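You operate a simulated robot arm through the tools that you are given. There is no shell and no other tool. Be economical: measure what you need, move in short steps, check, and stop when the job is done.

You run a simulated two-armed robot. Do the job below in one go: nothing can be reset, and whatever is moved stays where it is left.

## Task
Take the tea towel from the round end of the bar and lay it out flat on the worktop between corner and hob.

The check looks at the end state, three seconds after you hand in, the way a careful person would. Anything else that was tipped, shoved, dropped, spilled or broken makes it a failure. Flat cloth is picked up by pressing the open fingertips on it (5 to 10 N) and closing them slowly along it; thin cloth reads only 2 to 8 mm in the jaws.

## Robot
Two 7-joint arms with two-finger parallel grippers on one trunk, on a base that drives. Base frame: it is fixed to the floor where the robot stands at the start and does not move with it; the origin is under the middle of the robot, x ahead of it, y to its left, z up; the surface under the hand at the start is at about z = 0.767. Readings come in m, degrees, newtons and seconds.
The left shoulder is at the start at [0.07, 0.188, 1.065], the right one opposite. With the tool pointing down near the work surface each hand reaches from about 0.34 to 0.8 m from the robot's upright axis, wherever it stands, measured 20 degrees to its own side. Places, roughly: worktop between corner and hob [1.2, 1.8, 0.9]. Payload 3.91 kg a hand.
The tool frame of a hand sits at the grasp point between the pads (the TCP): z along the fingers, y along the line on which they close. The tips reach 0.03 m beyond it. The gripper opens to 0.11 m. The fingers are 0.02 m wide and 0.01 m thick; the gripper's body (0.048 by 0.112 m) begins 0.055 m behind the TCP.
Orientation is told as [roll, pitch, yaw] about the base's x, y, z axes, in that order, counted from this pose: with the fingers straight down and closing along the base's y, the tool's x points along the base's -x, its y along +y and its z along -z.

## Interface
- The arms move only by the tool apply_moves. It takes "left_commands", "right_commands" or both (then of equal length, played together; a hand with none holds still); each is a list of rows, each a list of 7 numbers: the shift along the base's x, y, z in cm, then the turn, a rotation vector about the base's x, y, z in rad, then the gripper command, from -1 (fully open) to 1 (shut), values between in proportion. In form: [[x, y, z, rx, ry, rz, claw], ...]. A call has 1 to 8 rows; each row shifts and turns the commanded pose from where the row before left it. Rows are played at 5 a second. More than 0.05 m and 8.6 degrees between two rows, or a gripper value outside its range, and nothing of the call is played. Where a pose cannot be reached the arm comes as near as it can. A force on the tool above 40 N (or 10 N above the force at the start of the call, whichever is more), or a blocked arm, ends the call early, and 0.2 s more pass. Each finger travels about 0.072 m/s and halts on what it meets, pressing with about 20 N; the grip force reading is that of the motor and also rises with nothing between the fingers. The clock runs only during rows and for 0.2 s after the last one: add rows that do not move to give the fingers time. It gives the time, the measured TCP pose, the force on the tool (base axes), the opening and the grip force at its end, in the units of the frame above (readings bear some noise), with the torque about the TCP (base axes, N m) and any sound that the robot's microphone picked up.
- Cameras (640 x 400 px; columns grow to the right, rows downward): "scene" is now at [0.1261, 0.0339, 1.279]; the picture's right is [0.39, -0.92, 0.00], its down [-0.65, -0.27, -0.71] and it looks along [0.65, 0.27, -0.71] (base axes); focal length 280 px, centre (320, 200). "left" rides on the left gripper at [0.072, -0.017, -0.103] in its tool frame; the picture's right is [0.23, 0.97, 0.00], its down [-0.76, 0.18, -0.62] and it looks along [-0.61, 0.14, 0.78] (tool axes); focal length 222 px, centre (320, 200). "right" rides on the right gripper at [0.072, 0.017, -0.103] in its tool frame; the picture's right is [-0.23, 0.97, 0.00], its down [-0.76, -0.18, -0.62] and it looks along [-0.61, -0.14, 0.78] (tool axes); focal length 222 px, centre (320, 200).
- get_image(camera): a new picture of that camera. No time passes.
- move_column(by): slides the trunk up (or, below 0, down) by that many m; the arms and the scene camera ride with it, the base frame stays. It gives what a move gives, with no picture.
- base_move(legs): drives the robot by 1 to 6 legs, each [ahead, turn to the left] in m and degrees, along the robot's own axes; the way and the turn of a leg run together, so that a leg with both is an arc; at most 1.5 m and 180 degrees a leg. The arms and the cameras ride along, it lands a little off, and it stops where it bumps. It gives what a move gives.
- pan_tilt(pan, tilt): turns the head with the scene camera to pan (to the left, within 86 degrees either way) and tilt (down, from -29 to 69), counted from straight ahead of the robot. It gives what a move gives.
- probe_pixels(camera, pixels): there is no depth. For up to 12 entries [column, row, z] of the newest picture of that camera ("zoom" is the newest enlarged one), the place [x, y] in the base frame at which the ray of that pixel passes the height z, good to about 0.003 m. No time passes.
- enlarge(camera, box): a new picture of the part [left, top, right, bottom] of that camera's present view, enlarged. No time passes.
- sign_off(): hands the job in; it is judged then, once.

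Work in short steps. Measure before you move; look again where a grasp or a placing could have gone wrong, and mend it. You have 80 turns and 78 pictures in all, those below and enlarged ones among them. Open the grippers and draw the arms clear of the work before you hand the job in, unless the task says otherwise; then end with one line.

The tools are called as a command line: name --argument value ..., lists and objects as JSON in quotes. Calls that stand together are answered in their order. apply_moves: Moves the arms, as the interface text tells. Its arguments: {"type":"object","properties":{"left_commands":{"type":"array"},"right_commands":{"type":"array"}},"required":[]} The other tools are called the same way: move_column (by) slides the trunk up or down; base_move (legs) drives the base; pan_tilt (pan, tilt) turns the head that bears the scene camera; get_image (camera) takes a picture; probe_pixels (camera, pixels) gives the place at which the rays of pixels pass given heights; enlarge (camera, box) takes an enlarged picture of a part of a camera's view; sign_off () hands the job in.

At the start:

```text
t: 0.0
left_tcp_pos: [0.4861, 0.406, 0.959]
left_orientation: [0.0, 0.1, -0.1]
left_contact_force: [-0.1, 0.4, -0.1]
left_ft_torque: [-0.02, 0.01, -0.01]
left_opening: 0.11
left_grasp_force: 0.1
right_tcp_pos: [0.3162, -0.0176, 0.9729]
right_orientation: [0.0, 0.0, 0.0]
right_contact_force: [-0.1, -0.1, 0.1]
right_ft_torque: [0.01, -0.02, -0.01]
right_opening: 0.1102
right_grasp_force: 0.2
trunk travel left (down, up): [-0.575, 0.365]
robot x, y, heading: [0.002, 0.0008, 0.1]
head pan, tilt: [22.8, 44.9]
```

scene: 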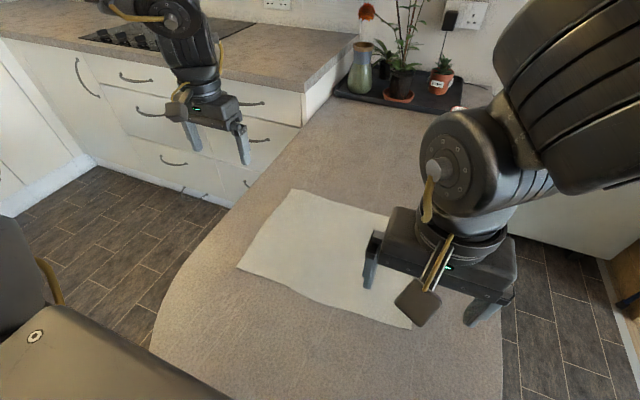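
right: 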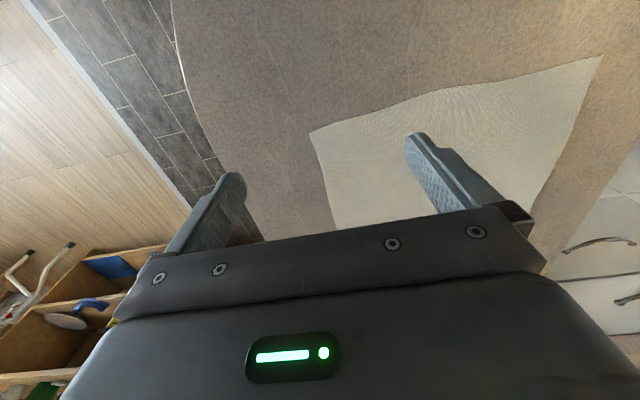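
left: 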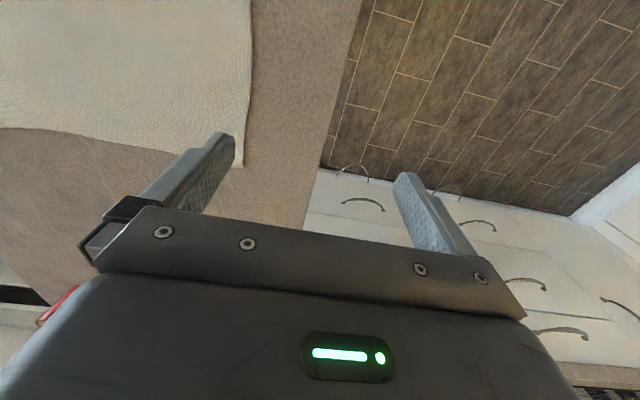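

The towel lies flat on the bar, with corners near (292,188), (238,267) and (412,328), and the fourth hidden behind the right hand. I'll measure these and the bar's edges, along with the target worktop.

probe_pixels --camera "scene" --pixels '[[292, 188, 0.767], [238, 267, 0.767], [412, 328, 0.767], [388, 216, 0.767], [300, 125, 0.767], [185, 262, 0.767], [150, 345, 0.767], [500, 380, 0.767], [303, 92, 0.9], [357, 36, 0.9], [150, 38, 0.9], [345, 95, 0.77]]'

probe_pixels --camera "right" --pixels '[[310, 133, 0.767], [602, 56, 0.767], [330, 230, 0.767], [530, 245, 0.767]]'

pan_tilt --pan 50 --tilt 20

get_image --camera "scene"

```text
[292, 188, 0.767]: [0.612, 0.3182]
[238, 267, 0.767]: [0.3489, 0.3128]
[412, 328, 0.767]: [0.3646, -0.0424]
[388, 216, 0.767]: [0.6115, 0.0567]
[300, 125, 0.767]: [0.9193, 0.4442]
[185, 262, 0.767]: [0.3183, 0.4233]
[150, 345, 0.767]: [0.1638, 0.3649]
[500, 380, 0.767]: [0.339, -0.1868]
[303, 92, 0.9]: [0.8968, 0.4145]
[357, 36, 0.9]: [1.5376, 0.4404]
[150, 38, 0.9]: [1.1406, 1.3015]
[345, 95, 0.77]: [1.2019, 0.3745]
```

```text
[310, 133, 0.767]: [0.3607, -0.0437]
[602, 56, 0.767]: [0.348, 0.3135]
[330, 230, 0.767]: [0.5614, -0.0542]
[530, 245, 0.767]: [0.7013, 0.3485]
```

```text
t: 0.9
left_tcp_pos: [0.4867, 0.4053, 0.9592]
left_orientation: [0.0, -0.1, 0.0]
left_contact_force: [0.5, 0.7, 0.1]
left_ft_torque: [0.0, -0.02, -0.02]
left_opening: 0.11
left_grasp_force: 0.1
right_tcp_pos: [0.314, -0.0167, 0.9722]
right_orientation: [-0.1, 0.1, 0.0]
right_contact_force: [-0.1, -0.2, 0.8]
right_ft_torque: [0.0, -0.02, 0.01]
right_opening: 0.1101
right_grasp_force: 0.0
trunk travel left (down, up): [-0.575, 0.365]
robot x, y, heading: [-0.0015, 0.0004, -0.0]
head pan, tilt: [50.0, 20.0]
```

```text
74 pictures are left
```

scene: 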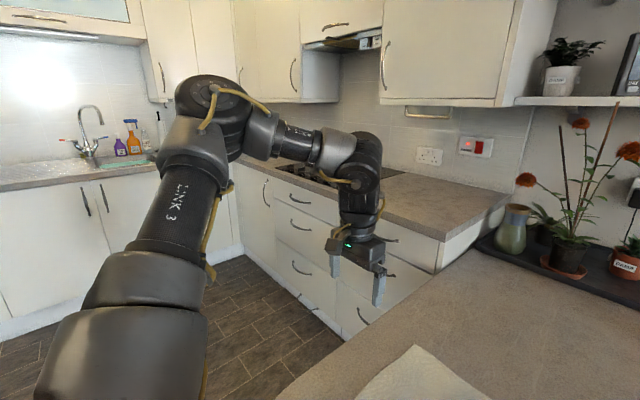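

The worktop runs back along x≈0.9–1.55, with the sink counter to the left. Before picking up, I'll look at the floor and the corner to plan the drive.

pan_tilt --pan 84 --tilt 45

get_image --camera "scene"

pan_tilt --pan 5 --tilt 60

get_image --camera "scene"

```text
t: 1.9
left_tcp_pos: [0.4865, 0.4054, 0.9584]
left_orientation: [0.1, 0.0, -0.1]
left_contact_force: [-1.2, 0.1, 0.4]
left_ft_torque: [0.04, 0.03, 0.05]
left_opening: 0.11
left_grasp_force: 0.0
right_tcp_pos: [0.3166, -0.0168, 0.9721]
right_orientation: [0.0, 0.1, 0.0]
right_contact_force: [0.3, 0.9, 0.3]
right_ft_torque: [0.04, 0.04, -0.01]
right_opening: 0.11
right_grasp_force: 0.0
trunk travel left (down, up): [-0.575, 0.365]
robot x, y, heading: [-0.0006, -0.0012, 0.1]
head pan, tilt: [84.0, 45.0]
```

```text
73 pictures are left
```

scene: 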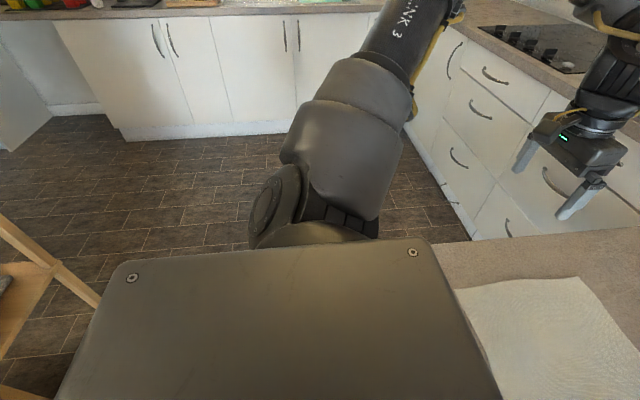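

```text
t: 3.4
left_tcp_pos: [0.487, 0.4055, 0.9579]
left_orientation: [0.0, -0.1, 0.1]
left_contact_force: [-0.1, -0.7, -0.3]
left_ft_torque: [-0.01, 0.01, 0.01]
left_opening: 0.11
left_grasp_force: 0.1
right_tcp_pos: [0.3172, -0.018, 0.9722]
right_orientation: [-0.1, 0.0, 0.1]
right_contact_force: [0.0, 0.9, 0.5]
right_ft_torque: [-0.02, 0.02, -0.03]
right_opening: 0.1104
right_grasp_force: 0.1
trunk travel left (down, up): [-0.575, 0.365]
robot x, y, heading: [0.0001, -0.0018, -0.1]
head pan, tilt: [5.0, 60.0]
```

```text
72 pictures are left
```

scene: 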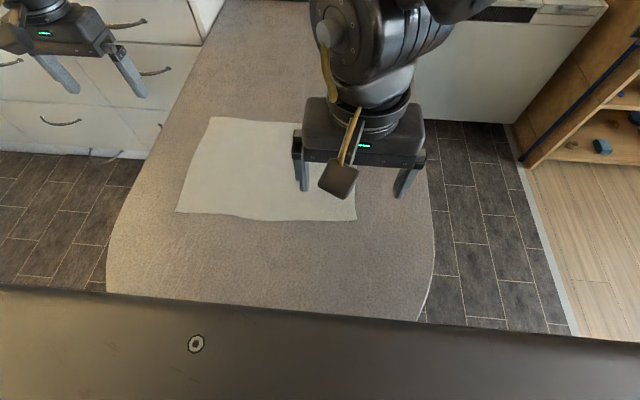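

The bar's round end reaches toward the robot body. I'll measure its edge and re-measure the towel's near edge: (176,212), (238,218), (300,221) and (356,219).

probe_pixels --camera "scene" --pixels '[[176, 212, 0.767], [238, 217, 0.767], [300, 221, 0.767], [356, 219, 0.767], [212, 117, 0.767], [298, 124, 0.767], [107, 290, 0.767], [420, 320, 0.767], [140, 190, 0.767], [433, 230, 0.767]]'

pan_tilt --pan 84 --tilt 20

get_image --camera "scene"

```text
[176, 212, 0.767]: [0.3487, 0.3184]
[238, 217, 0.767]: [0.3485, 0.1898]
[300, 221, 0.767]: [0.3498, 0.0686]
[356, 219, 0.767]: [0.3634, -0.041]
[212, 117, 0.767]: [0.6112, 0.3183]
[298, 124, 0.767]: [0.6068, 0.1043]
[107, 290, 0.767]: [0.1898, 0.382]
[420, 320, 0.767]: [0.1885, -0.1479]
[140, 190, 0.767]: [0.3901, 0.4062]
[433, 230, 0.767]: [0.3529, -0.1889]
```

```text
t: 5.0
left_tcp_pos: [0.486, 0.4053, 0.9586]
left_orientation: [0.0, 0.0, 0.0]
left_contact_force: [-0.7, -0.4, 0.2]
left_ft_torque: [0.0, 0.0, -0.01]
left_opening: 0.11
left_grasp_force: 0.1
right_tcp_pos: [0.3155, -0.0164, 0.9715]
right_orientation: [0.0, 0.0, -0.1]
right_contact_force: [-0.4, 0.3, 0.3]
right_ft_torque: [0.0, -0.01, 0.0]
right_opening: 0.1103
right_grasp_force: 0.0
trunk travel left (down, up): [-0.575, 0.365]
robot x, y, heading: [-0.0014, 0.0008, -0.2]
head pan, tilt: [84.0, 20.0]
```

```text
71 pictures are left
```

scene: 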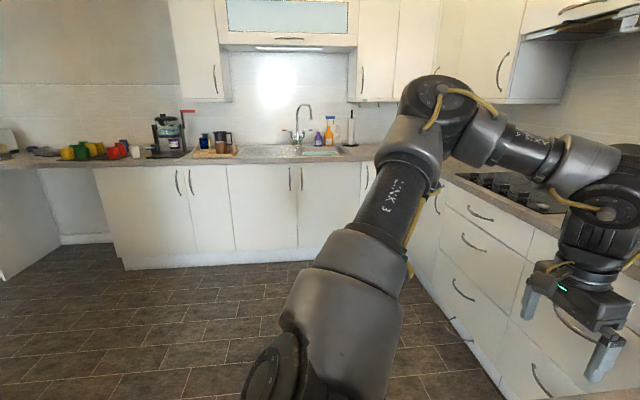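

The kitchen floor is open to the left. I'll measure the sink counter front and the hob.

probe_pixels --camera "scene" --pixels '[[300, 163, 0.9], [120, 166, 0.9], [455, 174, 0.9], [557, 213, 0.9], [510, 172, 0.9], [120, 270, 0.0], [345, 262, 0.0], [490, 398, 0.0]]'

apply_moves --left_commands '[[-4, -3, -3, 0, 0, 0, 0.3], [-4, -3, -3, 0, 0, 0, 0.3], [-4, -3, -4, 0, 0, 0, 0.3], [0, -2.5, -3, 0, 0, 0, 0.3]]' --right_commands '[[2, 0.5, -3, 0, 0, 0, 0.3], [2, 0, -4, 0, 0, 0, 0.3], [2, -0.5, -4, 0, 0, 0, 0.3], [0.5, 0, -3, 0, 0, 0, 0.3]]'

pan_tilt --pan 20 --tilt 60

get_image --camera "scene"

get_image --camera "left"

get_image --camera "right"

```text
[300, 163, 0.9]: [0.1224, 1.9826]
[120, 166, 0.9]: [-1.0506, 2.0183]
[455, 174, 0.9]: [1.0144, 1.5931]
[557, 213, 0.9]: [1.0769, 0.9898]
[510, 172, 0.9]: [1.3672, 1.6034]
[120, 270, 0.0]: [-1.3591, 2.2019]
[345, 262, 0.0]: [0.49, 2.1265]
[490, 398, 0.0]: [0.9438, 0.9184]
```

```text
refused: row 1 steps farther than a row can; nothing moved
```

```text
t: 6.3
left_tcp_pos: [0.4864, 0.4039, 0.9578]
left_orientation: [0.0, 0.0, 0.1]
left_contact_force: [-0.2, -0.1, -0.1]
left_ft_torque: [-0.02, 0.01, -0.01]
left_opening: 0.1102
left_grasp_force: 0.2
right_tcp_pos: [0.3159, -0.0167, 0.9725]
right_orientation: [-0.1, 0.0, -0.1]
right_contact_force: [-1.1, -1.0, -0.8]
right_ft_torque: [-0.01, 0.0, 0.03]
right_opening: 0.1097
right_grasp_force: 0.1
trunk travel left (down, up): [-0.575, 0.365]
robot x, y, heading: [0.0003, -0.0016, -0.1]
head pan, tilt: [20.0, 60.0]
```

```text
70 pictures are left
```

scene: 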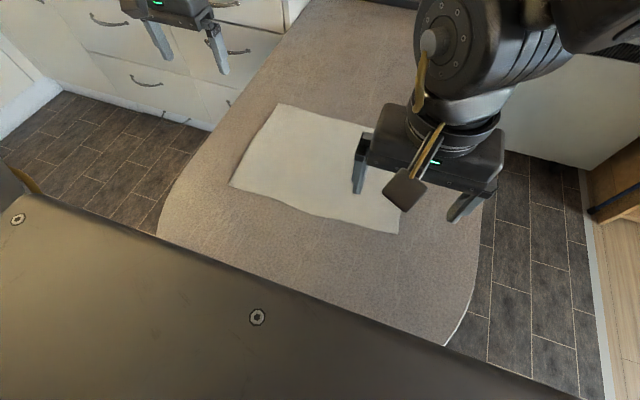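

```text
69 pictures are left
```

left: 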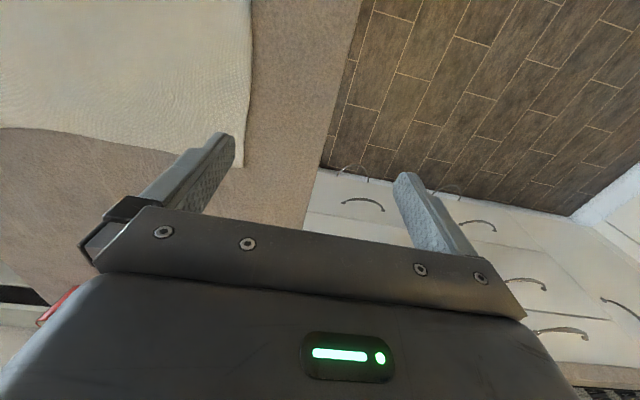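

```text
68 pictures are left
```

right: 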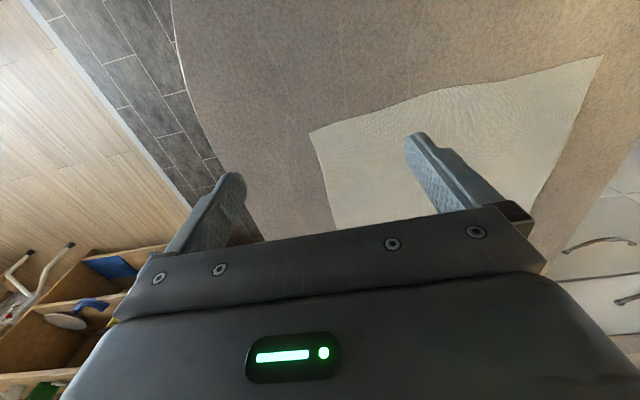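

The worktop strip free for the towel runs from the hob's end (y≈1.6) to the corner. I'll bring both hands above the near long edge, at left (0.363, 0.285) and right (0.375, −0.010), with the jaws about 4 cm open.

apply_moves --left_commands '[[-2.5, -2.4, -2.1, 0, 0, 0, 0.27], [-2.5, -2.4, -2.1, 0, 0, 0, 0.27], [-2.5, -2.4, -2.1, 0, 0, 0, 0.27], [-2.5, -2.4, -2.1, 0, 0, 0, 0.27], [-2.3, -2.3, -2.4, 0, 0, 0, 0.27], [0, 0, 0, 0, 0, 0, 0.27]]' --right_commands '[[1.2, 0.2, -2.4, 0, 0, 0, 0.27], [1.2, 0.2, -2.4, 0, 0, 0, 0.27], [1.2, 0.1, -2.4, 0, 0, 0, 0.27], [1.2, 0.1, -2.4, 0, 0, 0, 0.27], [1.1, 0.1, -2.6, 0, 0, 0, 0.27], [0, 0, 0, 0, 0, 0, 0.27]]'

get_image --camera "left"

get_image --camera "right"

get_image --camera "scene"

```text
t: 7.7
left_tcp_pos: [0.3742, 0.3167, 0.8494]
left_orientation: [-0.1, 0.1, -0.2]
left_contact_force: [-0.3, 0.3, 0.9]
left_ft_torque: [0.03, -0.04, -0.03]
left_opening: 0.0403
left_grasp_force: 0.1
left hand out of reach, approached as far as the arm can: row 4, 5
right_tcp_pos: [0.3745, -0.0101, 0.8506]
right_orientation: [0.0, -0.1, 0.0]
right_contact_force: [0.3, -0.1, 1.1]
right_ft_torque: [0.02, -0.01, -0.01]
right_opening: 0.0399
right_grasp_force: 0.0
trunk travel left (down, up): [-0.575, 0.365]
robot x, y, heading: [-0.0012, 0.0013, -0.0]
head pan, tilt: [20.0, 60.0]
```

```text
67 pictures are left
```

left: 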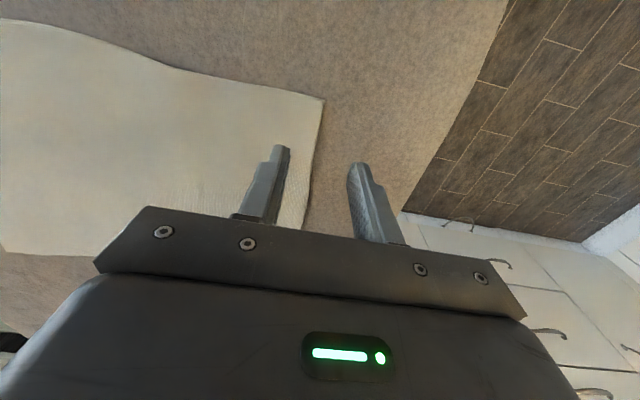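

```text
66 pictures are left
```

right: 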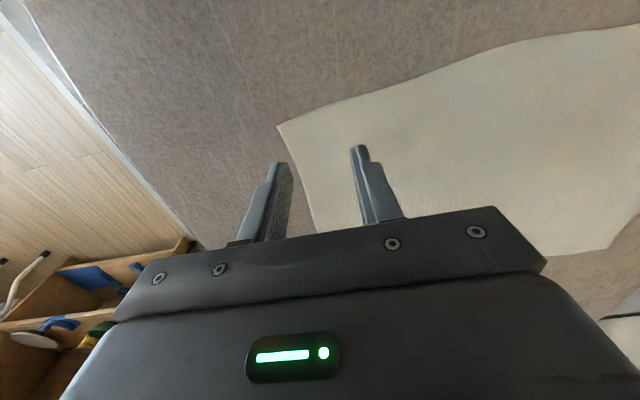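

```text
65 pictures are left
```

scene: 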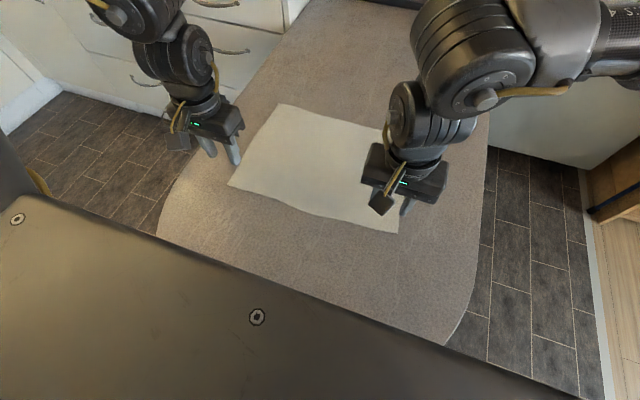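

The left hand can't tuck in that close to the body. I'll back the base off 0.12 m so both hands have room; the tips are 5 cm above the cloth.

base_move --legs '[[-0.12, 0]]'

```text
t: 8.9
left_tcp_pos: [0.2553, 0.3182, 0.8486]
left_orientation: [-0.3, 0.0, -0.1]
left_contact_force: [-1.5, 0.6, -0.4]
left_ft_torque: [0.02, 0.0, -0.03]
left_opening: 0.0401
left_grasp_force: 0.1
right_tcp_pos: [0.2542, -0.0097, 0.851]
right_orientation: [0.0, 0.1, 0.0]
right_contact_force: [-0.7, 0.0, 0.1]
right_ft_torque: [0.0, -0.05, -0.01]
right_opening: 0.0403
right_grasp_force: 0.0
trunk travel left (down, up): [-0.575, 0.365]
robot x, y, heading: [-0.1223, 0.0006, 0.2]
head pan, tilt: [20.0, 60.0]
```

Backed off as planned. Now I'll move the hands forward again to the two grasp points, still above the cloth.

apply_moves --left_commands '[[3.6, 0, 0, 0, 0, 0, 0.27], [3.6, 0, 0, 0, 0, 0, 0.27], [3.6, -1.6, 0, 0, 0, 0, 0.27], [0, -1.7, 0, 0, 0, 0, 0.27], [0, 0, 0, 0, 0, 0, 0.27]]' --right_commands '[[4, 0, 0, 0, 0, 0, 0.27], [4, 0, 0, 0, 0, 0, 0.27], [4.1, 0, 0, 0, 0, 0, 0.27], [0, 0, 0, 0, 0, 0, 0.27], [0, 0, 0, 0, 0, 0, 0.27]]'

```text
t: 10.1
left_tcp_pos: [0.3625, 0.2849, 0.8487]
left_orientation: [-0.2, 0.1, -0.3]
left_contact_force: [-0.7, 0.4, 0.1]
left_ft_torque: [0.01, 0.04, -0.02]
left_opening: 0.04
left_grasp_force: 0.1
right_tcp_pos: [0.3754, -0.0097, 0.8519]
right_orientation: [0.0, 0.0, 0.0]
right_contact_force: [0.9, 0.4, 0.5]
right_ft_torque: [0.01, -0.01, -0.04]
right_opening: 0.0401
right_grasp_force: 0.1
trunk travel left (down, up): [-0.575, 0.365]
robot x, y, heading: [-0.1183, -0.001, 0.1]
head pan, tilt: [20.0, 60.0]
```

Both hands are in position. I'll lower until the tips are about 1.3 cm above the cloth and check the placement with the hand cameras.

apply_moves --left_commands '[[0, 0, -2, 0, 0, 0, 0.27], [0, 0, -1.8, 0, 0, 0, 0.27], [0, 0, 0, 0, 0, 0, 0.27]]' --right_commands '[[0, 0, -2, 0, 0, 0, 0.27], [0, 0, -2.1, 0, 0, 0, 0.27], [0, 0, 0, 0, 0, 0, 0.27]]'

enlarge --camera "left" --box '[160, 60, 480, 260]'

enlarge --camera "right" --box '[160, 60, 480, 260]'

```text
t: 10.9
left_tcp_pos: [0.3628, 0.285, 0.8106]
left_orientation: [-0.2, 0.0, -0.2]
left_contact_force: [0.1, -0.4, 0.2]
left_ft_torque: [0.01, 0.02, 0.02]
left_opening: 0.04
left_grasp_force: 0.2
right_tcp_pos: [0.3755, -0.0096, 0.8106]
right_orientation: [0.1, 0.1, 0.0]
right_contact_force: [-0.1, 0.6, -0.6]
right_ft_torque: [-0.03, 0.0, 0.03]
right_opening: 0.0404
right_grasp_force: 0.1
trunk travel left (down, up): [-0.575, 0.365]
robot x, y, heading: [-0.12, 0.002, -0.2]
head pan, tilt: [20.0, 60.0]
```

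```text
2.00 times, centred on (320, 160) of left
```

zoom: 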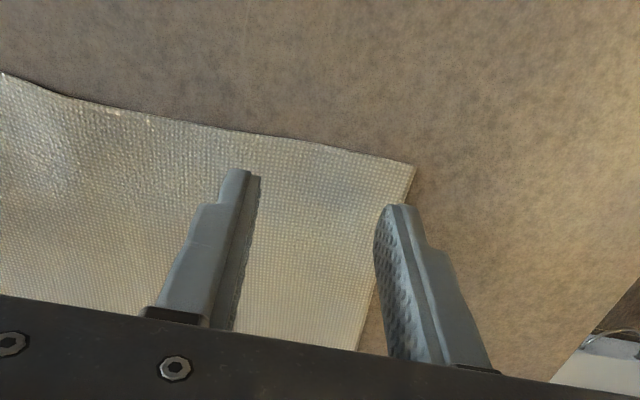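

```text
2.00 times, centred on (320, 160) of right
```

zoom: 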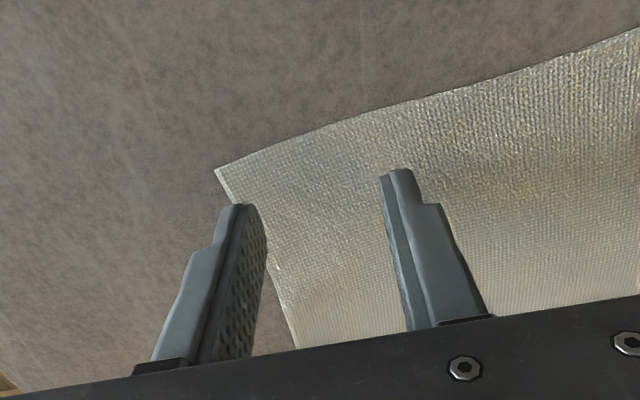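

The outer fingertips sit right at the cloth's side edges (left zoom tip 390,208; right zoom tip 240,208). I'll shift each hand 1.2 cm inward and come down close to contact.

apply_moves --left_commands '[[0, -1.2, 0, 0, 0, 0, 0.27], [0, 0, -0.7, 0, 0, 0, 0.27], [0, 0, -0.4, 0, 0, 0, 0.27], [0, 0, 0, 0, 0, 0, 0.27]]' --right_commands '[[0, 1.2, 0, 0, 0, 0, 0.27], [0, 0, -0.7, 0, 0, 0, 0.27], [0, 0, -0.4, 0, 0, 0, 0.27], [0, 0, 0, 0, 0, 0, 0.27]]'

```text
t: 11.9
left_tcp_pos: [0.3626, 0.2726, 0.7998]
left_orientation: [-0.3, 0.1, -0.1]
left_contact_force: [-0.2, 0.5, -0.1]
left_ft_torque: [0.01, -0.04, 0.03]
left_opening: 0.0401
left_grasp_force: 0.0
right_tcp_pos: [0.3771, 0.001, 0.7999]
right_orientation: [0.0, -0.1, 0.1]
right_contact_force: [1.0, 0.3, 0.5]
right_ft_torque: [-0.04, 0.0, -0.01]
right_opening: 0.0401
right_grasp_force: 0.0
trunk travel left (down, up): [-0.575, 0.365]
robot x, y, heading: [-0.1195, 0.0035, 0.1]
head pan, tilt: [20.0, 60.0]
```

No contact yet, so I'll lower further in 1.5 mm steps.

apply_moves --left_commands '[[0, 0, -0.15, 0, 0, 0, 0.27], [0, 0, -0.15, 0, 0, 0, 0.27], [0, 0, 0, 0, 0, 0, 0.27]]' --right_commands '[[0, 0, -0.15, 0, 0, 0, 0.27], [0, 0, -0.15, 0, 0, 0, 0.27], [0, 0, 0, 0, 0, 0, 0.27]]'

```text
t: 12.7
left_tcp_pos: [0.3631, 0.2719, 0.7989]
left_orientation: [-0.1, -0.1, -0.1]
left_contact_force: [1.5, 1.3, 9.7]
left_ft_torque: [0.13, -0.01, -0.04]
left_opening: 0.0401
left_grasp_force: 0.0
right_tcp_pos: [0.3748, 0.0027, 0.7985]
right_orientation: [0.1, -0.2, -0.2]
right_contact_force: [2.4, 0.1, 22.3]
right_ft_torque: [-0.46, 0.07, 0.05]
right_opening: 0.0399
right_grasp_force: 0.0
trunk travel left (down, up): [-0.575, 0.365]
robot x, y, heading: [-0.1209, 0.0007, -0.1]
head pan, tilt: [20.0, 60.0]
```

Contact: left 9.7 N, right 22 N, which is too much. I'll ease the right hand up 1 mm.

apply_moves --left_commands '[[0, 0, -0.01, 0, 0, 0, 0.27], [0, 0, 0, 0, 0, 0, 0.27]]' --right_commands '[[0, 0, 0.1, 0, 0, 0, 0.27], [0, 0, 0, 0, 0, 0, 0.27]]'

```text
t: 13.3
left_tcp_pos: [0.3628, 0.2726, 0.799]
left_orientation: [-0.2, -0.3, 0.0]
left_contact_force: [3.2, 1.2, 17.0]
left_ft_torque: [0.28, -0.03, -0.04]
left_opening: 0.0403
left_grasp_force: 0.0
right_tcp_pos: [0.3761, 0.0022, 0.7979]
right_orientation: [-0.1, 0.0, 0.0]
right_contact_force: [3.2, 1.2, 16.9]
right_ft_torque: [-0.3, -0.03, 0.07]
right_opening: 0.0399
right_grasp_force: 0.1
trunk travel left (down, up): [-0.575, 0.365]
robot x, y, heading: [-0.1228, 0.0019, -0.2]
head pan, tilt: [20.0, 60.0]
```

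Both read about 17 N, so I'll ease up 1 mm each to reach 5–10 N.

apply_moves --left_commands '[[0, 0, 0.1, 0, 0, 0, 0.27], [0, 0, 0, 0, 0, 0, 0.27], [0, 0, 0, 0, 0, 0, 0.27]]' --right_commands '[[0, 0, 0.1, 0, 0, 0, 0.27], [0, 0, 0, 0, 0, 0, 0.27], [0, 0, 0, 0, 0, 0, 0.27]]'

```text
t: 14.1
left_tcp_pos: [0.3622, 0.2725, 0.7988]
left_orientation: [-0.2, 0.0, -0.1]
left_contact_force: [1.8, 0.7, 13.2]
left_ft_torque: [0.13, 0.02, -0.04]
left_opening: 0.0401
left_grasp_force: 0.0
right_tcp_pos: [0.3758, 0.0016, 0.798]
right_orientation: [0.0, -0.1, 0.0]
right_contact_force: [-0.5, 0.8, 8.7]
right_ft_torque: [-0.13, 0.07, 0.01]
right_opening: 0.0401
right_grasp_force: 0.1
trunk travel left (down, up): [-0.575, 0.365]
robot x, y, heading: [-0.1181, -0.0002, -0.2]
head pan, tilt: [20.0, 60.0]
```

Left reads 13 N and right 8.7 N. I'll ease the left up 0.5 mm, then close both slowly.

apply_moves --left_commands '[[0, 0, 0.05, 0, 0, 0, 0.27], [0, 0, 0, 0, 0, 0, 0.37], [0, 0, 0, 0, 0, 0, 0.47], [0, 0, 0, 0, 0, 0, 0.57], [0, 0, 0, 0, 0, 0, 0.67], [0, 0, 0, 0, 0, 0, 0.77], [0, 0, 0, 0, 0, 0, 0.87], [0, 0, 0, 0, 0, 0, 1]]' --right_commands '[[0, 0, 0, 0, 0, 0, 0.27], [0, 0, 0, 0, 0, 0, 0.37], [0, 0, 0, 0, 0, 0, 0.47], [0, 0, 0, 0, 0, 0, 0.57], [0, 0, 0, 0, 0, 0, 0.67], [0, 0, 0, 0, 0, 0, 0.77], [0, 0, 0, 0, 0, 0, 0.87], [0, 0, 0, 0, 0, 0, 1]]'

apply_moves --left_commands '[[0, 0, 0, 0, 0, 0, 1], [0, 0, 0, 0, 0, 0, 1]]' --right_commands '[[0, 0, 0, 0, 0, 0, 1], [0, 0, 0, 0, 0, 0, 1]]'

enlarge --camera "left" --box '[160, 60, 480, 260]'

enlarge --camera "right" --box '[160, 60, 480, 260]'

```text
t: 15.9
left_tcp_pos: [0.3617, 0.272, 0.7993]
left_orientation: [-0.3, 0.0, -0.2]
left_contact_force: [-0.1, -8.0, 6.5]
left_ft_torque: [-0.27, 0.01, -0.03]
left_opening: 0.0081
left_grasp_force: 19.8
right_tcp_pos: [0.376, 0.0025, 0.7982]
right_orientation: [0.1, 0.1, 0.0]
right_contact_force: [-0.3, 8.4, 4.6]
right_ft_torque: [0.26, -0.02, 0.02]
right_opening: 0.0022
right_grasp_force: 19.6
trunk travel left (down, up): [-0.575, 0.365]
robot x, y, heading: [-0.1237, 0.0035, 0.1]
head pan, tilt: [20.0, 60.0]
```

```text
t: 16.5
left_tcp_pos: [0.3626, 0.2728, 0.7981]
left_orientation: [-0.2, 0.0, -0.3]
left_contact_force: [0.6, -11.1, 5.3]
left_ft_torque: [-0.28, 0.03, -0.03]
left_opening: 0.0075
left_grasp_force: 19.8
right_tcp_pos: [0.3762, 0.0031, 0.7976]
right_orientation: [0.1, 0.0, 0.0]
right_contact_force: [-0.2, 11.0, 5.5]
right_ft_torque: [0.28, 0.06, -0.03]
right_opening: 0.002
right_grasp_force: 19.9
trunk travel left (down, up): [-0.575, 0.365]
robot x, y, heading: [-0.1183, -0.0017, 0.2]
head pan, tilt: [20.0, 60.0]
```

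```text
2.00 times, centred on (320, 160) of left
```

zoom: 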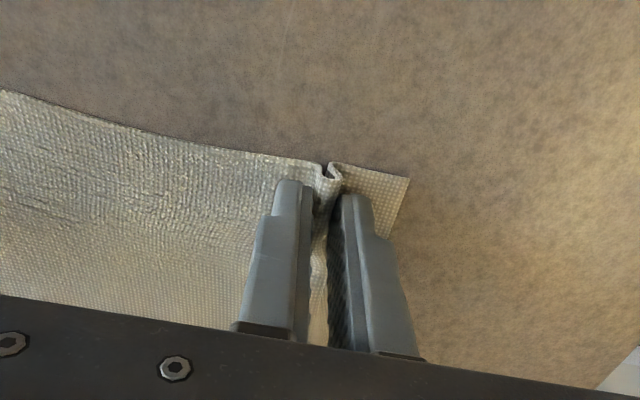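

```text
2.00 times, centred on (320, 160) of right
```

zoom: 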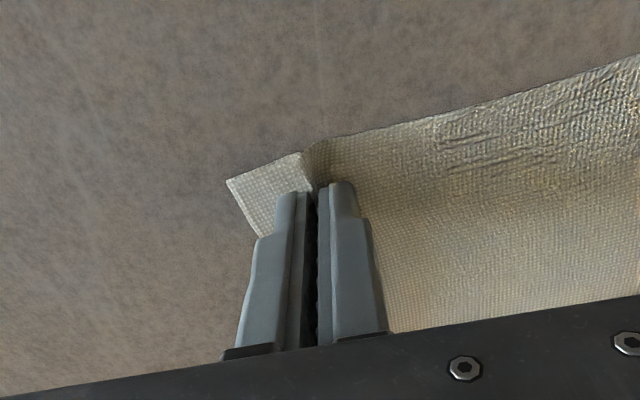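

Both hands hold rucks (7.5 mm and 2 mm), and the cloth is taut at 11 N between them. I'll ease the hands together a little while lifting, then check.

apply_moves --left_commands '[[0, -0.3, 0.3, 0, 0, 0, 1], [0, -0.2, 0.7, 0, 0, 0, 1], [0, 0, 1, 0, 0, 0, 1], [0, 0, 1, 0, 0, 0, 1]]' --right_commands '[[0, 0.3, 0.3, 0, 0, 0, 1], [0, 0.2, 0.7, 0, 0, 0, 1], [0, 0, 1, 0, 0, 0, 1], [0, 0, 1, 0, 0, 0, 1]]'

get_image --camera "scene"

enlarge --camera "right" --box '[160, 60, 480, 260]'

```text
t: 17.5
left_tcp_pos: [0.3624, 0.2684, 0.8281]
left_orientation: [-0.2, 0.1, -0.1]
left_contact_force: [0.8, 0.2, -0.1]
left_ft_torque: [0.0, 0.04, -0.03]
left_opening: 0.0074
left_grasp_force: 19.5
right_tcp_pos: [0.3763, 0.0074, 0.8285]
right_orientation: [0.0, 0.0, 0.0]
right_contact_force: [-0.2, 0.8, 0.3]
right_ft_torque: [-0.01, -0.04, 0.0]
right_opening: 0.0021
right_grasp_force: 19.5
trunk travel left (down, up): [-0.575, 0.365]
robot x, y, heading: [-0.122, -0.0014, 0.2]
head pan, tilt: [20.0, 60.0]
```

```text
60 pictures are left
```

scene: 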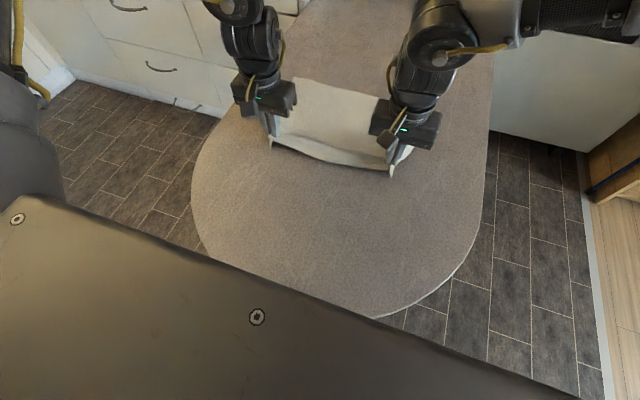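

```text
2.00 times, centred on (320, 160) of right
```

zoom: 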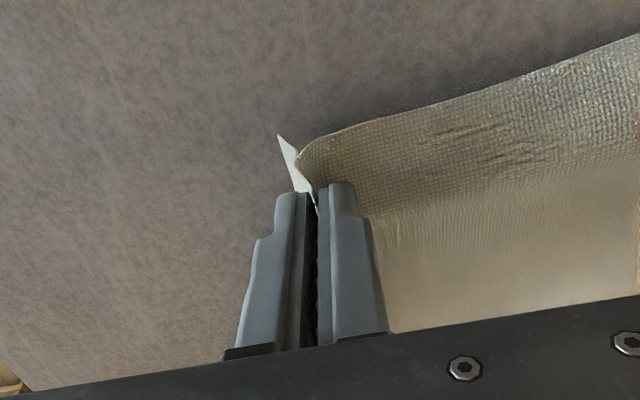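

Both ends are held and the edge is lifting. I'll raise the trunk 0.15 m and then the arms 0.24 m to hang the cloth clear.

move_column --by 0.15

apply_moves --left_commands '[[0, 0, 3, 0, 0, 0, 1], [0, 0, 3, 0, 0, 0, 1], [0, 0, 3, 0, 0, 0, 1], [0, 0, 3, 0, 0, 0, 1], [0, 0, 3, 0, 0, 0, 1], [0, 0, 3, 0, 0, 0, 1], [0, 0, 3, 0, 0, 0, 1], [0, 0, 3, 0, 0, 0, 1]]' --right_commands '[[0, 0, 3, 0, 0, 0, 1], [0, 0, 3, 0, 0, 0, 1], [0, 0, 3, 0, 0, 0, 1], [0, 0, 3, 0, 0, 0, 1], [0, 0, 3, 0, 0, 0, 1], [0, 0, 3, 0, 0, 0, 1], [0, 0, 3, 0, 0, 0, 1], [0, 0, 3, 0, 0, 0, 1]]'

pan_tilt --pan 10 --tilt 40

get_image --camera "scene"

```text
t: 19.3
left_tcp_pos: [0.3638, 0.2671, 0.9767]
left_orientation: [-0.3, 0.1, -0.2]
left_contact_force: [0.5, 0.1, -0.3]
left_ft_torque: [-0.01, 0.0, 0.03]
left_opening: 0.0073
left_grasp_force: 20.6
right_tcp_pos: [0.3756, 0.0079, 0.9763]
right_orientation: [0.0, 0.0, 0.0]
right_contact_force: [0.5, -0.3, -0.1]
right_ft_torque: [0.04, 0.01, 0.04]
right_opening: 0.0024
right_grasp_force: 20.2
trunk travel left (down, up): [-0.725, 0.215]
robot x, y, heading: [-0.1184, 0.0002, -0.0]
head pan, tilt: [20.0, 60.0]
```

```text
t: 21.1
left_tcp_pos: [0.3522, 0.2755, 1.2126]
left_orientation: [-0.5, -0.3, -0.2]
left_contact_force: [0.7, -3.3, 0.4]
left_ft_torque: [-0.17, -0.03, 0.01]
left_opening: 0.0075
left_grasp_force: 20.5
left hand out of reach, approached as far as the arm can: row 8
right_tcp_pos: [0.3741, 0.0083, 1.22]
right_orientation: [0.0, 0.0, 0.0]
right_contact_force: [-0.5, 5.0, 0.6]
right_ft_torque: [0.15, -0.01, -0.01]
right_opening: 0.0022
right_grasp_force: 19.6
trunk travel left (down, up): [-0.725, 0.215]
robot x, y, heading: [-0.1194, 0.0016, 0.2]
head pan, tilt: [20.0, 60.0]
```

```text
t: 21.9
left_tcp_pos: [0.3563, 0.2753, 1.2127]
left_orientation: [-0.3, -0.1, -0.1]
left_contact_force: [0.6, -6.0, 0.6]
left_ft_torque: [-0.17, 0.0, -0.03]
left_opening: 0.0078
left_grasp_force: 19.3
right_tcp_pos: [0.3785, 0.0073, 1.2176]
right_orientation: [0.1, 0.1, 0.0]
right_contact_force: [0.0, 5.6, -0.5]
right_ft_torque: [0.2, 0.03, 0.02]
right_opening: 0.0021
right_grasp_force: 20.2
trunk travel left (down, up): [-0.725, 0.215]
robot x, y, heading: [-0.1223, -0.0037, 0.3]
head pan, tilt: [10.0, 40.0]
```

```text
58 pictures are left
```

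scene: 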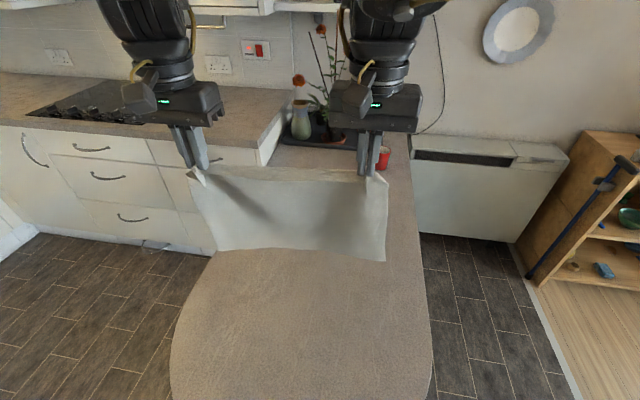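

The cloth hangs cleanly. I'll slacken the 5 N tension slightly, then look left and right to check clearance around the base before driving.

apply_moves --left_commands '[[0.5, -0.4, 0, 0, 0, 0, 1], [0, 0, 0, 0, 0, 0, 1]]' --right_commands '[[0, 0.7, 0, 0, 0, 0, 1], [0, 0, 0, 0, 0, 0, 1]]'

pan_tilt --pan 86 --tilt 40

get_image --camera "scene"

probe_pixels --camera "scene" --pixels '[[30, 250, 0.0], [100, 300, 0.0], [30, 250, 0.5], [100, 300, 0.5], [50, 390, 0.0], [220, 130, 0.0]]'

```text
t: 22.5
left_tcp_pos: [0.357, 0.2748, 1.2096]
left_orientation: [-0.2, -0.2, -0.1]
left_contact_force: [0.1, -0.5, -0.1]
left_ft_torque: [0.02, -0.02, -0.02]
left_opening: 0.0073
left_grasp_force: 20.2
left hand out of reach, approached as far as the arm can: row 1
right_tcp_pos: [0.3766, 0.0144, 1.2183]
right_orientation: [0.0, -0.1, 0.0]
right_contact_force: [0.7, -0.4, -0.2]
right_ft_torque: [-0.01, 0.0, -0.02]
right_opening: 0.0019
right_grasp_force: 19.9
trunk travel left (down, up): [-0.725, 0.215]
robot x, y, heading: [-0.1163, 0.004, -0.2]
head pan, tilt: [10.0, 40.0]
```

```text
t: 24.0
left_tcp_pos: [0.3573, 0.2738, 1.2084]
left_orientation: [-0.5, -0.1, -0.2]
left_contact_force: [-0.2, -0.2, 0.0]
left_ft_torque: [-0.04, 0.0, 0.0]
left_opening: 0.0075
left_grasp_force: 19.6
right_tcp_pos: [0.3764, 0.016, 1.2179]
right_orientation: [0.1, 0.1, 0.0]
right_contact_force: [1.2, -0.5, -0.1]
right_ft_torque: [0.05, -0.02, -0.01]
right_opening: 0.0022
right_grasp_force: 20.5
trunk travel left (down, up): [-0.725, 0.215]
robot x, y, heading: [-0.1213, 0.0026, 0.2]
head pan, tilt: [85.9, 40.0]
```

```text
57 pictures are left
```

scene: 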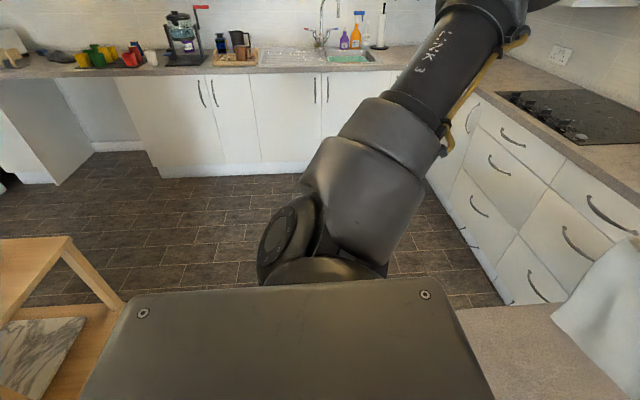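

```text
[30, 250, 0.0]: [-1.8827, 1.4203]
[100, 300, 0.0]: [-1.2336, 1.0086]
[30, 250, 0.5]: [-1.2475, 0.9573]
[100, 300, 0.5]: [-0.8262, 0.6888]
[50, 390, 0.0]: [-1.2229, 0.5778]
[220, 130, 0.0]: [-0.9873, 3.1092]
```

A wooden trolley stands at the left rear, with its top corner at (70,238) and a leg down to (122,305). I'll use parallax from a small trunk move to find where it stands.

probe_pixels --camera "scene" --pixels '[[70, 237, 0.4], [70, 237, 0.6], [70, 237, 0.8]]'

move_column --by 0.15

get_image --camera "scene"

```text
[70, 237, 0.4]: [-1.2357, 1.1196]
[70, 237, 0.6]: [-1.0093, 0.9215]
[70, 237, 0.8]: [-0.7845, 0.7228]
```

```text
t: 25.8
left_tcp_pos: [0.3565, 0.2743, 1.3595]
left_orientation: [-0.4, -0.1, -0.2]
left_contact_force: [0.0, -0.2, 0.0]
left_ft_torque: [-0.01, -0.02, -0.01]
left_opening: 0.0075
left_grasp_force: 19.7
right_tcp_pos: [0.3773, 0.0149, 1.3681]
right_orientation: [0.0, 0.0, 0.0]
right_contact_force: [0.6, -0.8, 0.2]
right_ft_torque: [0.03, 0.01, 0.01]
right_opening: 0.0025
right_grasp_force: 19.6
trunk travel left (down, up): [-0.875, 0.065]
robot x, y, heading: [-0.1209, 0.0037, -0.0]
head pan, tilt: [85.9, 40.0]
```

```text
56 pictures are left
```

scene: 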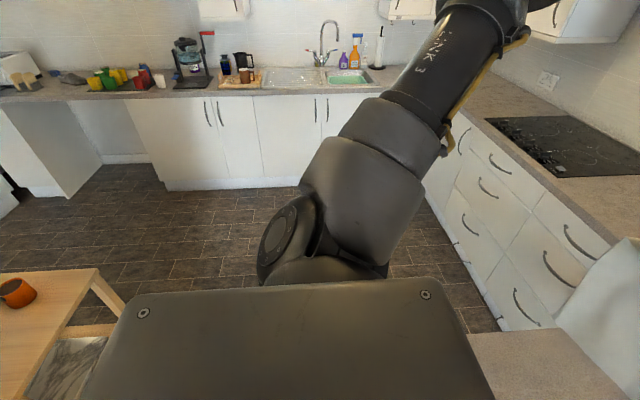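

The trolley corner is now at (97,268). I'll probe it for a match, along with the hob edges and the inner counter corner.

probe_pixels --camera "scene" --pixels '[[97, 268, 0.4], [97, 268, 0.6], [97, 268, 0.8], [10, 395, 0.8], [10, 272, 0.8], [487, 118, 0.9], [560, 177, 0.9], [570, 115, 0.9], [455, 112, 0.9], [380, 78, 0.9]]'

```text
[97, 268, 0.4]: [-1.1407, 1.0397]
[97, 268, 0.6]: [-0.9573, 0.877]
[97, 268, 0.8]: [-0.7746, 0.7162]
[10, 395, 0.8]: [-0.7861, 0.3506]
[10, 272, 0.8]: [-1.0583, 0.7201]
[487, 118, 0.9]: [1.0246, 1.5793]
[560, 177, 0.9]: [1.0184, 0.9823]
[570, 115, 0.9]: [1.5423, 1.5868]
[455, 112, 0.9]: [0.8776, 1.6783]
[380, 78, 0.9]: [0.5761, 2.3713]
```

The trolley corner is at about (−0.77, 0.72, 0.8), the hob's left end is at y≈1.58, and the worktop is clear from there to the corner. I'll turn left in place and drive along x≈−0.12 to clear both bar and trolley.

base_move --legs '[[0, 45], [0, 44], [0.5, 0]]'

pan_tilt --pan -30 --tilt 40

get_image --camera "scene"

```text
t: 32.8
left_tcp_pos: [-0.3765, 0.9826, 1.3597]
left_orientation: [-0.3, -0.2, 88.9]
left_contact_force: [1.0, 0.2, 0.5]
left_ft_torque: [-0.01, -0.01, -0.03]
left_opening: 0.0027
left_grasp_force: 19.9
right_tcp_pos: [-0.1167, 0.9978, 1.3677]
right_orientation: [-0.1, -0.1, 89.0]
right_contact_force: [0.0, 0.0, -0.5]
right_ft_torque: [0.01, -0.02, -0.03]
right_opening: 0.0023
right_grasp_force: 20.3
trunk travel left (down, up): [-0.875, 0.065]
robot x, y, heading: [-0.1117, 0.4992, 89.1]
head pan, tilt: [85.9, 40.0]
```

```text
t: 34.7
left_tcp_pos: [-0.377, 0.984, 1.3595]
left_orientation: [-0.3, -0.1, 88.8]
left_contact_force: [1.0, -0.4, 0.3]
left_ft_torque: [0.0, -0.02, -0.06]
left_opening: 0.0026
left_grasp_force: 20.2
right_tcp_pos: [-0.1167, 1.0012, 1.3672]
right_orientation: [0.0, 0.0, 89.0]
right_contact_force: [-0.7, 0.4, 0.2]
right_ft_torque: [-0.02, 0.01, -0.01]
right_opening: 0.0023
right_grasp_force: 20.3
trunk travel left (down, up): [-0.875, 0.065]
robot x, y, heading: [-0.1123, 0.5019, 89.2]
head pan, tilt: [-30.0, 40.0]
```

```text
55 pictures are left
```

scene: 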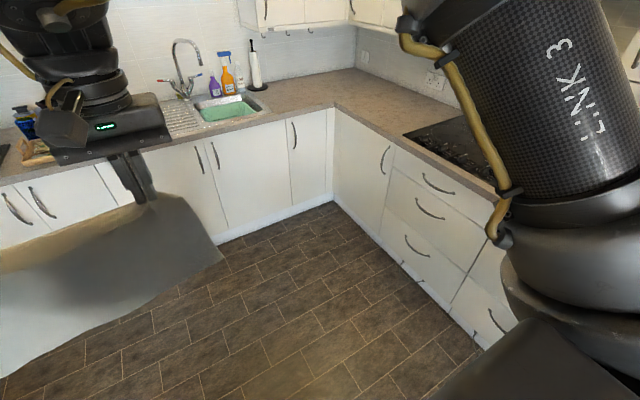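

The left opening shrank to 2.6 mm, so I'll check that the left grip still holds.

get_image --camera "left"

get_image --camera "right"

probe_pixels --camera "scene" --pixels '[[334, 103, 0.9], [403, 132, 0.9], [252, 90, 0.9], [265, 85, 0.9], [475, 117, 0.9], [355, 68, 0.9]]'

```text
54 pictures are left
```

left: 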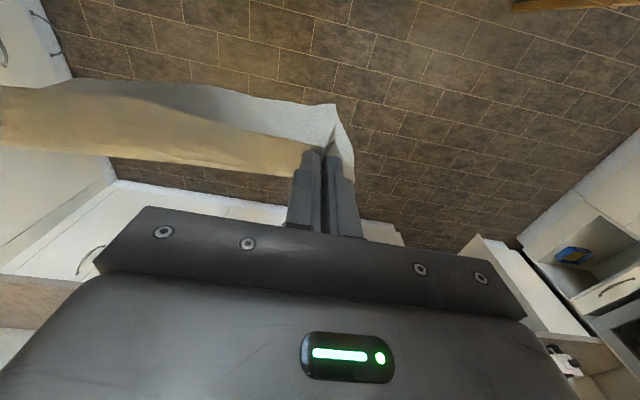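

```text
53 pictures are left
```

right: 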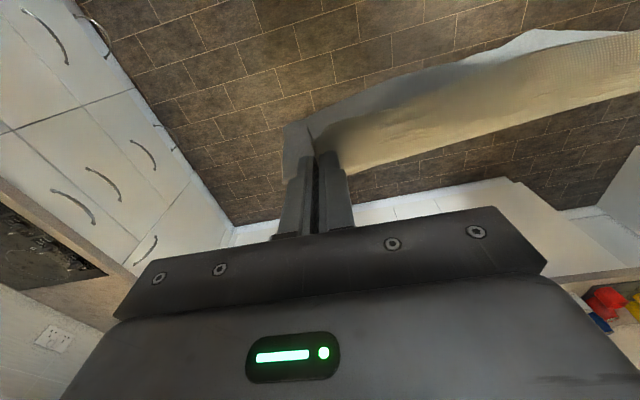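

```text
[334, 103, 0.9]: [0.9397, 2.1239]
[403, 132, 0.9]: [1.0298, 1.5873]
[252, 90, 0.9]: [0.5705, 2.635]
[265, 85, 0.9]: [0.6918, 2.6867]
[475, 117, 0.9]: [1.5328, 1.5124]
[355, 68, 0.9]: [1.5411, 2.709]
```

Both grips hold. Next: drive ahead 0.6 m, turn partway right, and advance diagonally to about (0.25, 1.48). I'll finish facing the worktop but well back from it.

base_move --legs '[[0.6, 0], [0, -45], [0.52, 0], [0, -44]]'

pan_tilt --pan 15 --tilt 15

get_image --camera "scene"

```text
t: 44.9
left_tcp_pos: [0.7607, 1.7371, 1.3588]
left_orientation: [-0.5, -0.1, -0.7]
left_contact_force: [0.6, -0.9, -0.1]
left_ft_torque: [-0.01, 0.01, 0.02]
left_opening: 0.0026
left_grasp_force: 20.0
right_tcp_pos: [0.7774, 1.4778, 1.3683]
right_orientation: [-0.1, 0.1, -0.4]
right_contact_force: [0.3, 1.4, -0.8]
right_ft_torque: [-0.01, 0.03, 0.04]
right_opening: 0.0018
right_grasp_force: 20.0
trunk travel left (down, up): [-0.875, 0.065]
robot x, y, heading: [0.2783, 1.4645, -0.7]
head pan, tilt: [-30.0, 40.0]
```

```text
t: 46.0
left_tcp_pos: [0.7605, 1.7354, 1.3593]
left_orientation: [-0.4, -0.1, -0.7]
left_contact_force: [0.0, -0.8, 0.2]
left_ft_torque: [0.0, 0.01, 0.02]
left_opening: 0.0025
left_grasp_force: 20.3
right_tcp_pos: [0.7775, 1.4771, 1.3689]
right_orientation: [0.1, 0.0, -0.4]
right_contact_force: [-0.9, 0.2, -0.6]
right_ft_torque: [0.0, -0.03, 0.02]
right_opening: 0.0025
right_grasp_force: 20.0
trunk travel left (down, up): [-0.875, 0.065]
robot x, y, heading: [0.2812, 1.468, -0.5]
head pan, tilt: [15.0, 15.0]
```

```text
52 pictures are left
```

scene: 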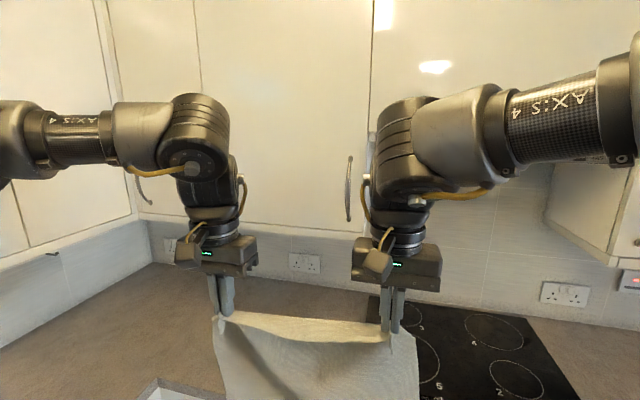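

The upper cabinets' fronts (bottom edge around rows 215–240) hang above the worktop at roughly z 1.25. So I'll keep the hands in front of them while high, then lay the cloth from front to back with the fingers pitched forward. First, lower the trunk 0.1 m and drive closer.

move_column --by -0.1

base_move --legs '[[0.2, 0.6]]'

pan_tilt --pan 20 --tilt 30

get_image --camera "scene"

```text
t: 47.3
left_tcp_pos: [0.7597, 1.7351, 1.2582]
left_orientation: [-0.4, -0.2, -0.7]
left_contact_force: [0.3, 0.6, -0.1]
left_ft_torque: [-0.04, 0.0, 0.02]
left_opening: 0.0025
left_grasp_force: 20.0
right_tcp_pos: [0.7774, 1.4762, 1.2673]
right_orientation: [0.1, 0.1, -0.5]
right_contact_force: [-0.2, 0.8, 1.1]
right_ft_torque: [0.01, -0.01, 0.01]
right_opening: 0.0022
right_grasp_force: 20.1
trunk travel left (down, up): [-0.775, 0.165]
robot x, y, heading: [0.2807, 1.466, -0.0]
head pan, tilt: [15.0, 15.0]
```

```text
t: 48.9
left_tcp_pos: [0.9548, 1.739, 1.2608]
left_orientation: [-0.3, -0.3, -0.1]
left_contact_force: [-0.8, -1.0, -0.5]
left_ft_torque: [-0.03, -0.03, 0.02]
left_opening: 0.0027
left_grasp_force: 20.1
right_tcp_pos: [0.9758, 1.4811, 1.2696]
right_orientation: [-0.1, -0.1, 0.1]
right_contact_force: [0.9, 0.7, -0.1]
right_ft_torque: [0.01, 0.0, 0.0]
right_opening: 0.0022
right_grasp_force: 20.1
trunk travel left (down, up): [-0.775, 0.165]
robot x, y, heading: [0.4808, 1.4612, 0.0]
head pan, tilt: [15.0, 15.0]
```

```text
t: 49.7
left_tcp_pos: [0.9598, 1.7399, 1.2606]
left_orientation: [-0.5, -0.1, 0.0]
left_contact_force: [1.5, -0.6, -0.1]
left_ft_torque: [-0.02, 0.04, 0.03]
left_opening: 0.0029
left_grasp_force: 20.3
right_tcp_pos: [0.9792, 1.4813, 1.268]
right_orientation: [-0.1, 0.1, 0.2]
right_contact_force: [-0.5, 0.7, 0.0]
right_ft_torque: [0.03, 0.02, -0.01]
right_opening: 0.0022
right_grasp_force: 20.2
trunk travel left (down, up): [-0.775, 0.165]
robot x, y, heading: [0.4827, 1.4623, 0.1]
head pan, tilt: [20.0, 30.0]
```

```text
51 pictures are left
```

scene: 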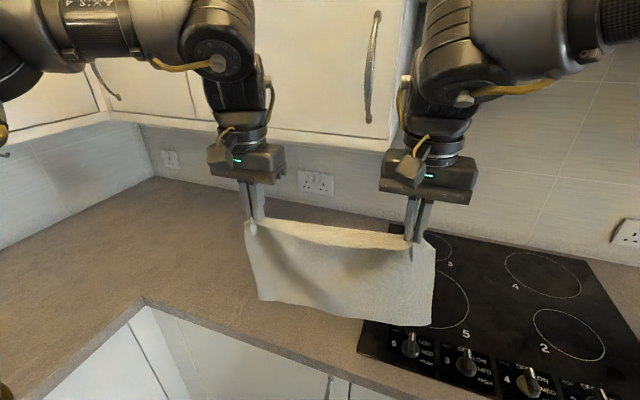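

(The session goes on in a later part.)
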